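You operate a simulated robot arm through the tools that you are given. There is no shell and no other tool. Be economical: measure what you need, move in short steps, check, and stop when the job is done.

You are at the controls of a simulated robot arm. One attempt, no reset.

Task
Put the white rag on the gasket pack on the top of the steel bench.
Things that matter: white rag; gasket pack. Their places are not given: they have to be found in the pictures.

The check looks at the end state, three seconds after you hand in, the way a careful person would. Anything else that was tipped, shoved, dropped, spilled or broken makes it a failure.

Robot
A 7-joint arm with a two-finger parallel gripper, fixed in place. Base frame: the origin is at the foot of the arm, x ahead of it, y to its left, z up; the work surface is at about z = 0. Readings come in mm, degrees, newtons and seconds.
With the tool pointing down near the work surface it reaches from about 240 to 620 mm from the base axis. Its first joint turns from -66.0 to 66.0 degrees. Payload 2.6 kg.
Tool frame: the origin (TCP) lies between the finger pads and is the grasp point; the fingertips stand 30 mm ahead of it; z points along the fingers, y is the line along which they close. Largest opening 94 mm; finger width 28, thickness 10; the body of the gripper, 50 by 96 mm, starts 55 mm behind the TCP.
Orientation is told as [roll, pitch, yaw] about the base's x, y, z axes, in that order, counted from this pose: with the fingers straight down and closing along the base's y, the tool's x points along the base's -x, its y along +y and its z along -z.

Tools
- The arm moves only by the tool apply_moves. Its argument "series" is a list of rows, each a list of 7 numbers: the shift along the base's x, y, z in mm, then the turn, a rotation vector about the base's x, y, z in degrees, then the gripper command, from -1 (shut) to 1 (fully open), values between in proportion. In form: [[dx, dy, dz, ax, ay, az, fingers], ...]. A call has 1 to 20 rows; each row is the pose to reach, as a shift and turn from the pose commanded when the call began. A row lasts 0.2 s, in which the tool goes at most 50 mm and 8.6 degrees; a call with a longer step from one row to the next is refused whole, and so is a gripper value outside its range. A pose out of reach is approached as far as the arm can. The call stops where the force on the tool passes 40 N (or 10 N more than at its start, if that is more) or the arm is blocked; 0.2 s more then pass. The fingers move at their own pace (about 72 mm/s each) and stop on an object; they squeeze with about 25 N. The grip force told is the motor's: it shows also when the fingers shut on nothing. Time passes only in rows, and 0.2 s behind the last, so rows that repeat a pose let the fingers close. It gives the time, the measured TCP pose, the force on the tool (base axes), the opening and the grip force at its end, in the units of the frame above (readings bear some noise).
- Cameras (640 x 400 px; columns grow to the right, rows downward): "scene" is fixed at [22.4, 422.5, 569.4]; the picture's right is [-0.89, -0.47, 0.00], its down [-0.24, 0.46, -0.86] and it looks along [0.40, -0.76, -0.52] (base axes); focal length 330 px, centre (320, 200). "wrist" rides on the gripper at [-37, 0, -58] in the tool frame; the picture's right is [0.00, -1.00, 0.00], its down [0.97, 0.00, -0.24] and it looks along [0.24, 0.00, 0.97] (tool axes); focal length 218 px, centre (320, 200).
- snapshot(camera): a new picture of that camera. No time passes.
- pixel_to_xyz(camera, pixels): there is no depth. For up to 12 entries [column, row, z] of the newest picture of that camera ("zoom" is the newest enlarged one), the place [x, y] in the base frame at which the ray of that pixel passes the height z, good to about 2 mm. No time passes.
- inspect(camera, box): a new picture of the part [left, top, right, bottom] of that camera's present view, enlarged. No time passes.
- job_done(): hands the job in; it is judged then, once.

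Work in short steps. Measure before you move; look again where a grasp or a placing could have gone wrong, and mend it. You have 60 turns and 22 pictures in all, those below and enlarged ones among them. Open the gripper and draw the arm clear of the work before you hand the job in, unless the task says otherwise; then end with one line.

The tools are called after "Request:" as name(argument=value, ...) on one line, values as JSON. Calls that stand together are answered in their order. apply_moves: Moves the arm, as the interface text tells. Its arguments: {"type":"object","properties":{"series":{"type":"array"}},"required":["series"]} The other tools are called the same way: snapshot (camera) takes a picture; pixel_to_xyz (camera, pixels) gives the place at which the rays of pixels pass given heights; inspect (camera, box) takes an enlarged picture of a part of a camera's view; job_done () hands the job in.

At the start:

```text
clock: 0.0
eef_pos: [320.5, -246.6, 216.0]
tcp_rot: [-0.1, 0.0, 0.0]
ft_force: [-1.1, 0.3, 0.1]
opening: 94.1
gripper_force: 0.2
```

scene: 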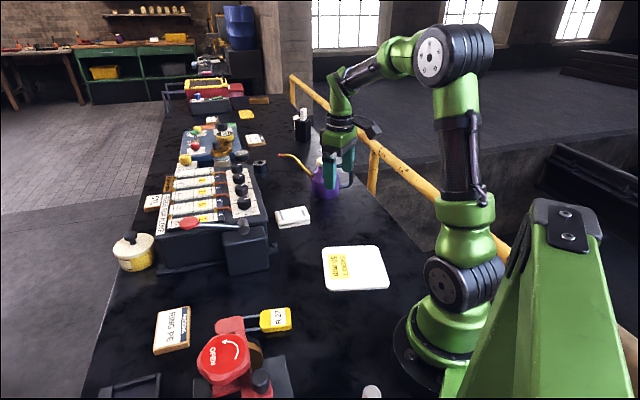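
wrist: 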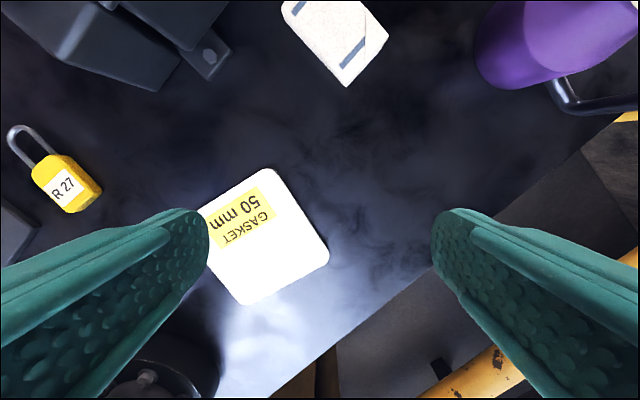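

The scene shows the gasket pack near (355,267) and a white folded thing near (293,217), possibly the rag. I enlarge both areas.

Request:
inspect(camera="scene", box=[220, 180, 400, 300])

Request:
inspect(camera="wrist", box=[190, 0, 430, 150])

Request:
pixel_to_xyz(camera="wrist", pixels=[[281, 2, 12], [345, 86, 12], [389, 38, 12], [345, 86, 0], [265, 168, 5], [329, 255, 5], [245, 306, 5], [200, 210, 5]])

Request:
pixel_to_xyz(camera="scene", pixels=[[322, 248, 5], [379, 246, 5], [390, 287, 5], [325, 290, 5], [275, 210, 15], [306, 206, 15], [311, 219, 15], [278, 225, 15]])

```text
3.33 times, centred on (310, 240) of scene
```

zoom: 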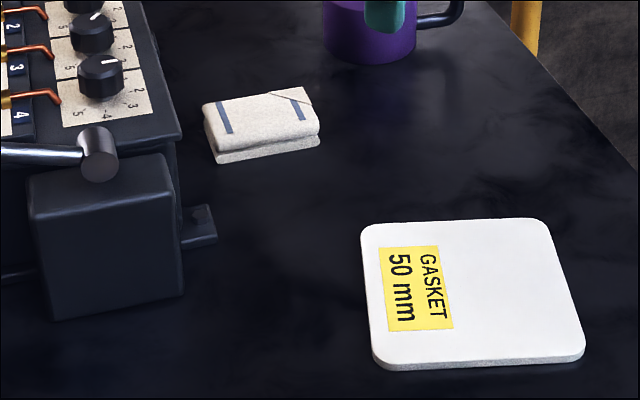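

```text
2.67 times, centred on (310, 75) of wrist
```

zoom: 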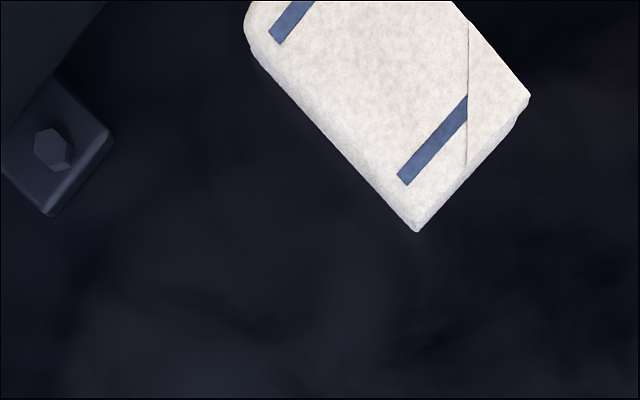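

```text
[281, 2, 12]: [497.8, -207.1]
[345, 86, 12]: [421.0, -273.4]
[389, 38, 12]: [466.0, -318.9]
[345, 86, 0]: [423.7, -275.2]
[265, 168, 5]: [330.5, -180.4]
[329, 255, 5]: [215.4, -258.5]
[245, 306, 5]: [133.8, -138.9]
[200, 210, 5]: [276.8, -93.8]
```

```text
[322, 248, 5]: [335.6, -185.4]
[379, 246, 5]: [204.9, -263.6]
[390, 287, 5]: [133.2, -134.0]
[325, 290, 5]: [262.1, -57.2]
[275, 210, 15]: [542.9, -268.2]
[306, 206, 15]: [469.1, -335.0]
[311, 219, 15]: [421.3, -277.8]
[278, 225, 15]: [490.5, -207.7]
```

The rag is the folded cloth with blue stripes, about 98 x 70 mm, centred near (481,-271) with its long side along (+x,+y). The gasket pack is about 150 mm square, centred near (234,-160). I lift to z≈280 and go over the rag with yaw +45.

Request:
apply_moves(series=[[0, 0, 32, 0, 0, 0, 1], [0, 0, 64, 0, 0, 7.5, 1], [35, -5, 64, 0, 0, 15, 1], [70, -10, 64, 0, 0, 22.5, 1], [105, -15, 64, 0, 0, 30, 1], [135, -20, 64, 0, 0, 37.5, 1], [160, -24, 64, 0, 0, 45, 1], [160, -24, 64, 0, 0, 45, 1]])

Request:
snapshot(camera="wrist")

Request:
snapshot(camera="scene")

```text
clock: 1.8
eef_pos: [480.8, -271.7, 280.3]
tcp_rot: [0.1, -0.1, 45.1]
ft_force: [-0.8, 0.3, 0.6]
opening: 94.0
gripper_force: 0.0
```

```text
17 pictures are left
```

wrist: 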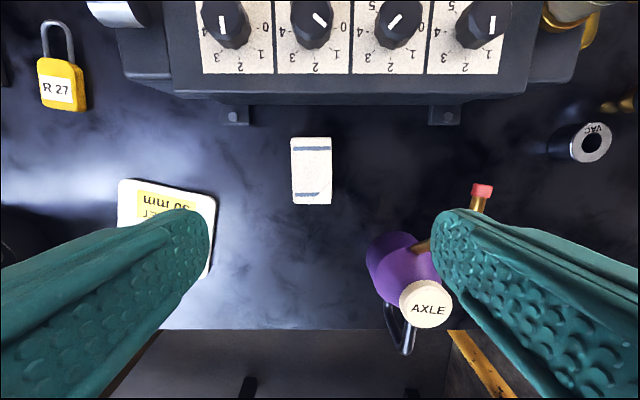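

```text
16 pictures are left
```

scene: 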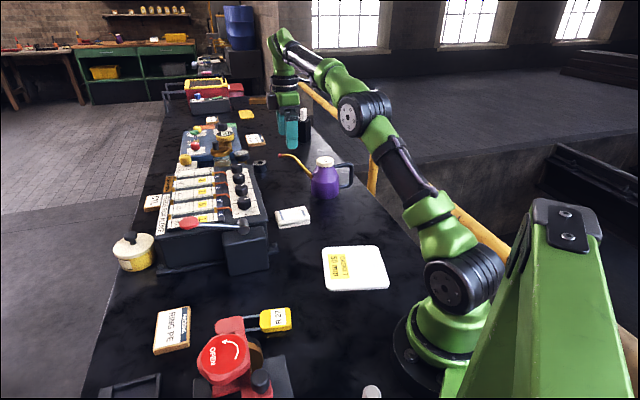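

The rag now lines up with the tool axes, long edge vertical, at (291..332, 137..205). I get the corner coordinates, plus the can and spout positions for clearance.

Request:
pixel_to_xyz(camera="wrist", pixels=[[291, 138, 20], [330, 138, 20], [332, 204, 20], [293, 204, 20], [378, 270, 30], [366, 250, 30], [425, 305, 130], [480, 190, 130], [236, 125, 5], [445, 125, 5], [425, 245, 100]])

Request:
pixel_to_xyz(camera="scene", pixels=[[275, 210, 20], [306, 206, 20], [311, 219, 20], [278, 225, 20], [311, 190, 0], [325, 198, 0], [340, 196, 0], [280, 155, 130], [325, 160, 140]])

Request:
inspect(camera="wrist", box=[220, 90, 500, 265])

```text
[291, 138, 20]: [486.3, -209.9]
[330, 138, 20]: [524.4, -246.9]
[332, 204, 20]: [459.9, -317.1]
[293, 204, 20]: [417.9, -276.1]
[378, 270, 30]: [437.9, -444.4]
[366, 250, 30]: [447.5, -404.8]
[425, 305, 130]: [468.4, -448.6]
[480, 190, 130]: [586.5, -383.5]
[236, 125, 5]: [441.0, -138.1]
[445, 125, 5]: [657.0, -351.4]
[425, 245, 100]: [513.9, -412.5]
```

```text
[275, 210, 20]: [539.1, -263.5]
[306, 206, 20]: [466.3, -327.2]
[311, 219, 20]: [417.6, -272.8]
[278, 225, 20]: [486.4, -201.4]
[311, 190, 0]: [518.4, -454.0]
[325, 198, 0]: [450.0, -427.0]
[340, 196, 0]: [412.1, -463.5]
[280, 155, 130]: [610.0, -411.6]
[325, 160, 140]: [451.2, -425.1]
```

```text
2.29 times, centred on (360, 178) of wrist
```

zoom: 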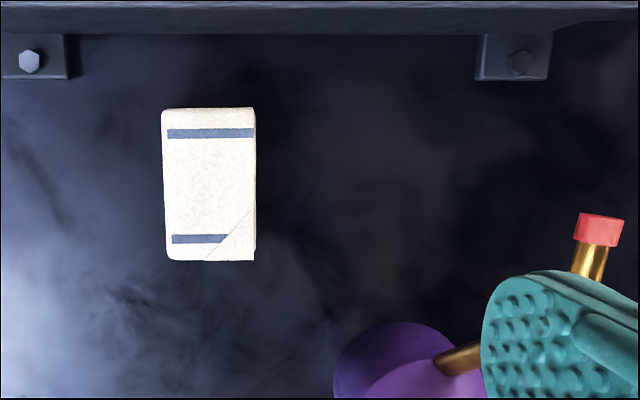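

The rag is 95 x 57 mm, centred near (472,-263) at 45°. The valve box is close on the camera side, so I check where its front face and top edge stand.

Request:
pixel_to_xyz(camera="wrist", pixels=[[311, 100, 20], [311, 92, 80], [311, 100, 80], [311, 170, 20], [311, 78, 100], [311, 138, 20]])

Request:
inspect(camera="scene", box=[150, 150, 330, 270])

```text
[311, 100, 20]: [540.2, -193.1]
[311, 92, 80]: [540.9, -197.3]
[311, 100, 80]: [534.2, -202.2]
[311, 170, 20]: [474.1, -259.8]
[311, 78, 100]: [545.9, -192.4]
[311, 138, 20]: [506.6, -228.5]
```

```text
3.33 times, centred on (240, 210) of scene
```

zoom: 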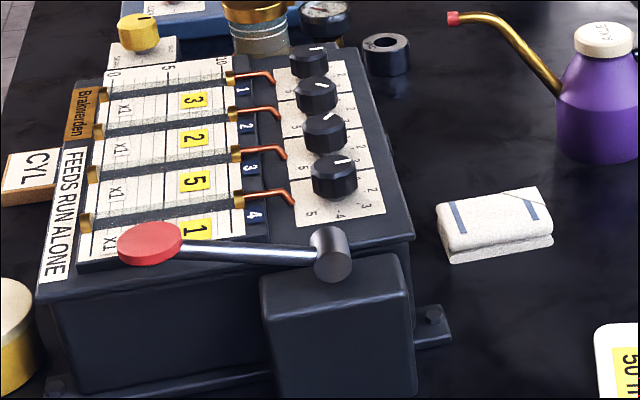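

The box front face is about 90 mm from the rag's centre, so there is room. I centre at (468,-267), slightly away from the box, and go down to z≈75 before looking again.

Request:
apply_moves(series=[[-6, 2, -40, 0, 0, 0, 1], [-12.5, 3.6, -80, 0, 0, 0, 1], [-12.5, 3.6, -120, 0, 0, 0, 1], [-12.5, 3.6, -160, 0, 0, 0, 1], [-12.5, 3.6, -190, 0, 0, 0, 1], [-12.5, 3.6, -205, 0, 0, 0, 1]])

Request:
snapshot(camera="wrist")

Request:
snapshot(camera="scene")

```text
clock: 3.2
eef_pos: [464.7, -267.1, 75.1]
tcp_rot: [-0.1, 0.0, 45.0]
ft_force: [0.3, 0.1, 0.3]
opening: 94.2
gripper_force: 0.0
```

```text
13 pictures are left
```

wrist: 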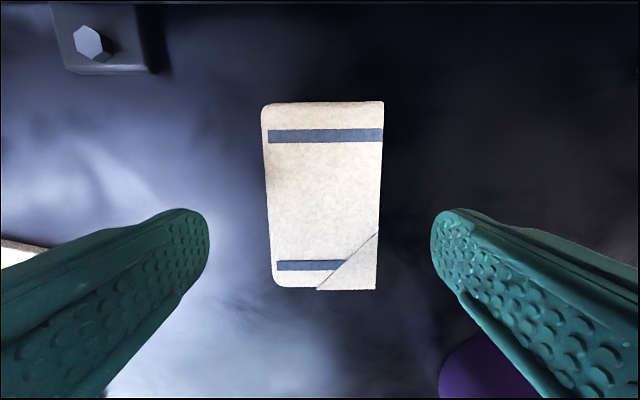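

```text
12 pictures are left
```

scene: 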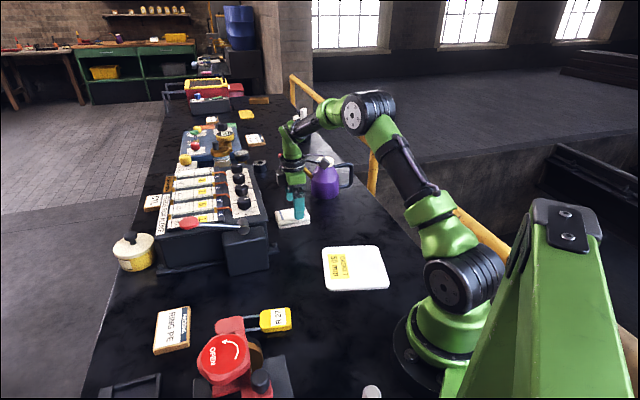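

The rag lies between the fingers at (265..383, 102..290), slightly toward the camera side. I verify its centre against the TCP.

Request:
pixel_to_xyz(camera="wrist", pixels=[[263, 105, 20], [383, 102, 20], [376, 289, 20], [273, 285, 20]])

```text
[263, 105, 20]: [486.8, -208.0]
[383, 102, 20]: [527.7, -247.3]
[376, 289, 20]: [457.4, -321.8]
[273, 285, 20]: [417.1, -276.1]
```

The centre is (472,-263); the TCP is within a few mm. I correct by a few mm, go down to z≈35 (tips about 5 mm above the bench) and close.

Request:
apply_moves(series=[[3, 0, -20, 0, 0, 0, 1], [3, 0, -34, 0, 0, 0, 1], [3, 0, -41, 0, 0, 0, 1], [3, 0, -41, 0, 0, 0, 0.3], [3, 0, -41, 0, 0, 0, -0.2], [3, 0, -41, 0, 0, 0, -0.6], [3, 0, -41, 0, 0, 0, -0.6], [3, 0, -41, 0, 0, 0, -0.6]])

Request:
snapshot(camera="wrist")

```text
clock: 5.0
eef_pos: [470.5, -266.6, 33.3]
tcp_rot: [-0.2, 0.0, 45.1]
ft_force: [0.5, 1.0, 12.6]
opening: 59.4
gripper_force: 24.5
```

```text
11 pictures are left
```

wrist: 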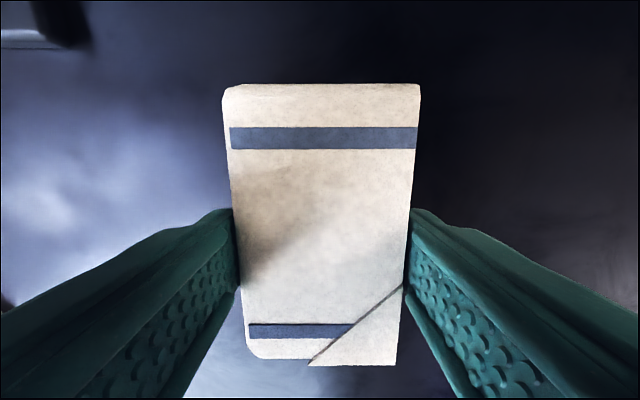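

The fingers hold the rag at 59 mm opening with 24.5 N. I lift straight up to z≈185 and check.

Request:
apply_moves(series=[[0, 0, 15, 0, 0, 0, -0.6], [0, 0, 40, 0, 0, 0, -0.6], [0, 0, 75, 0, 0, 0, -0.6], [0, 0, 110, 0, 0, 0, -0.6], [0, 0, 150, 0, 0, 0, -0.6], [0, 0, 150, 0, 0, 0, -0.6]])

Request:
snapshot(camera="wrist")

```text
clock: 6.4
eef_pos: [472.0, -267.4, 184.3]
tcp_rot: [0.0, 0.0, 45.1]
ft_force: [0.1, -0.2, -0.2]
opening: 59.0
gripper_force: 25.0
```

```text
10 pictures are left
```

wrist: 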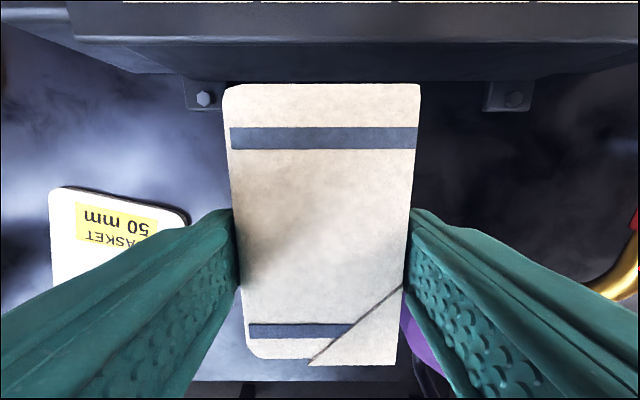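

The rag rose with the gripper unchanged. I carry it over the pack's centre (234,-160) and turn to yaw 31 to match the pack's edges.

Request:
apply_moves(series=[[-34, 15, 0, 0, 0, -2, -0.6], [-69, 30, 0, 0, 0, -4, -0.6], [-103, 45, 0, 0, 0, -6, -0.6], [-137, 60, 0, 0, 0, -8, -0.6], [-171, 75, 0, 0, 0, -10, -0.6], [-206, 90, 0, 0, 0, -12, -0.6], [-240, 105, 0, 0, 0, -14, -0.6], [-240, 105, 0, 0, 0, -14, -0.6], [-240, 105, 0, 0, 0, -14, -0.6]])

Request:
snapshot(camera="wrist")

Request:
snapshot(camera="scene")

```text
clock: 8.4
eef_pos: [233.0, -161.3, 182.8]
tcp_rot: [0.0, 0.0, 31.1]
ft_force: [0.0, 0.2, -0.5]
opening: 58.9
gripper_force: 25.1
```

```text
9 pictures are left
```

wrist: 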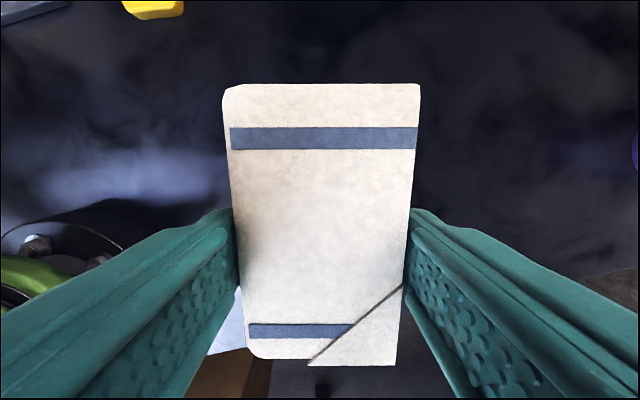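

```text
8 pictures are left
```

scene: 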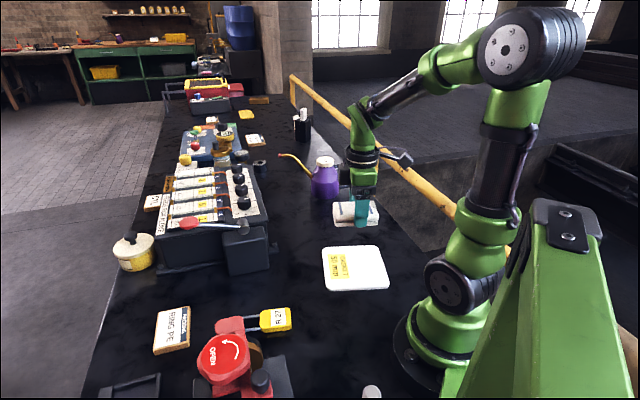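

The rag is above the pack at (355,213) in the scene, the reading agrees with the plan. I go down to z≈60 and look at the gap.

Request:
apply_moves(series=[[0, 0, -40, 0, 0, 0, -0.6], [0, 0, -80, 0, 0, 0, -0.6], [0, 0, -110, 0, 0, 0, -0.6], [0, 0, -124, 0, 0, 0, -0.6], [0, 0, -124, 0, 0, 0, -0.6]])

Request:
inspect(camera="scene", box=[270, 180, 450, 300])

```text
clock: 9.6
eef_pos: [230.9, -161.2, 58.9]
tcp_rot: [0.0, 0.0, 31.0]
ft_force: [0.8, 0.8, -0.4]
opening: 58.9
gripper_force: 24.9
```

```text
3.33 times, centred on (360, 240) of scene
```

zoom: 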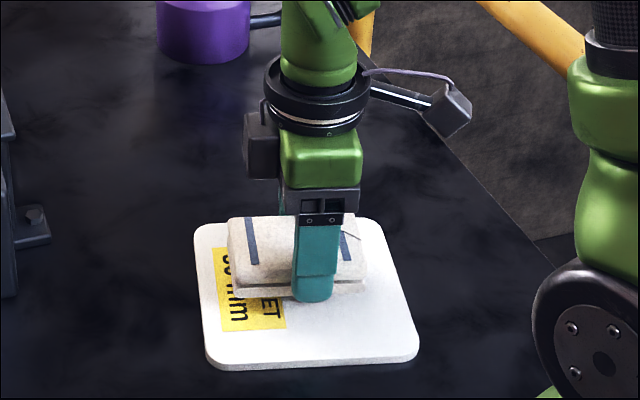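

The rag is over the middle of the pack with a small gap. I creep down in 2 mm steps to z≈46.

Request:
apply_moves(series=[[0, 0, -3, 0, 0, 0, -0.6], [0, 0, -6, 0, 0, 0, -0.6], [0, 0, -8, 0, 0, 0, -0.6], [0, 0, -10, 0, 0, 0, -0.6], [0, 0, -12, 0, 0, 0, -0.6], [0, 0, -14, 0, 0, 0, -0.6], [0, 0, -14, 0, 0, 0, -0.6]])

```text
clock: 11.2
eef_pos: [229.7, -162.9, 46.1]
tcp_rot: [0.1, -0.1, 31.1]
ft_force: [-0.7, -0.1, -0.4]
opening: 59.1
gripper_force: 24.7
```

No contact yet at z 46. I continue in 1 mm steps.

Request:
apply_moves(series=[[0, 0, -1, 0, 0, 0, -0.6], [0, 0, -2, 0, 0, 0, -0.6], [0, 0, -3, 0, 0, 0, -0.6], [0, 0, -3, 0, 0, 0, -0.6]])

```text
clock: 12.2
eef_pos: [230.4, -162.2, 42.8]
tcp_rot: [-0.1, 0.1, 30.9]
ft_force: [-4.0, 1.6, 17.7]
opening: 59.0
gripper_force: 24.5
```

Contact: 17.7 N upward at z 42.8, so the rag rests on the pack. I ease up 1 mm, open the fingers and rise.

Request:
apply_moves(series=[[0, 0, 1, 0, 0, 0, -0.6], [0, 0, 1, 0, 0, 0, 0.4], [0, 0, 1, 0, 0, 0, 0.7], [0, 0, 1, 0, 0, 0, 0.8], [0, 0, 1, 0, 0, 0, 0.8], [0, 0, 10, 0, 0, 0, 0.8], [0, 0, 30, 0, 0, 0, 0.8], [0, 0, 70, 0, 0, 0, 0.8], [0, 0, 110, 0, 0, 0, 0.8], [0, 0, 150, 0, 0, 0, 0.8], [0, 0, 180, 0, 0, 0, 0.8], [30, -30, 190, 0, 0, 0, 0.8], [60, -60, 190, 0, 0, 0, 0.8], [90, -90, 190, 0, 0, 0, 0.8], [90, -90, 190, 0, 0, 0, 0.8]])

Request:
snapshot(camera="scene")

Request:
inspect(camera="scene", box=[270, 180, 450, 300])

```text
clock: 15.4
eef_pos: [318.5, -253.3, 231.8]
tcp_rot: [-0.1, 0.0, 31.0]
ft_force: [0.8, 0.0, 0.3]
opening: 84.5
gripper_force: 0.1
```

```text
6 pictures are left
```

scene: 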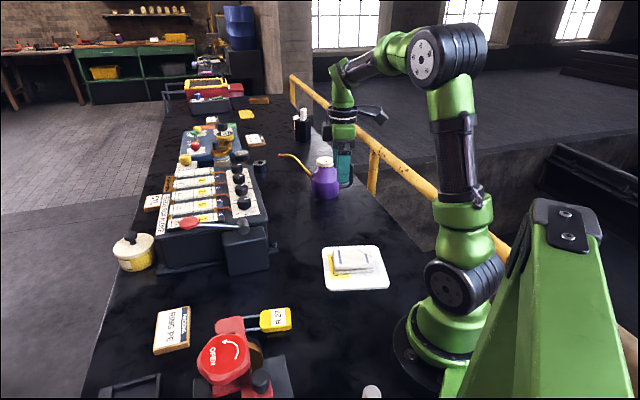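

```text
3.33 times, centred on (360, 240) of scene
```

zoom: 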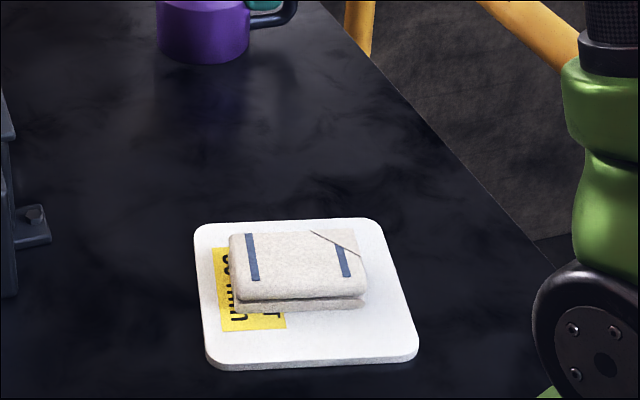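

The rag lies flat and fully on the pack, which has not moved, and everything else is in place. The arm is up and clear with the gripper open, so I hand in.

Request:
job_done()

```text
The job is handed in.
```

The white rag is lying flat on the gasket pack, the pack did not move, nothing else looks disturbed in the last picture, and the arm is clear with the gripper open.
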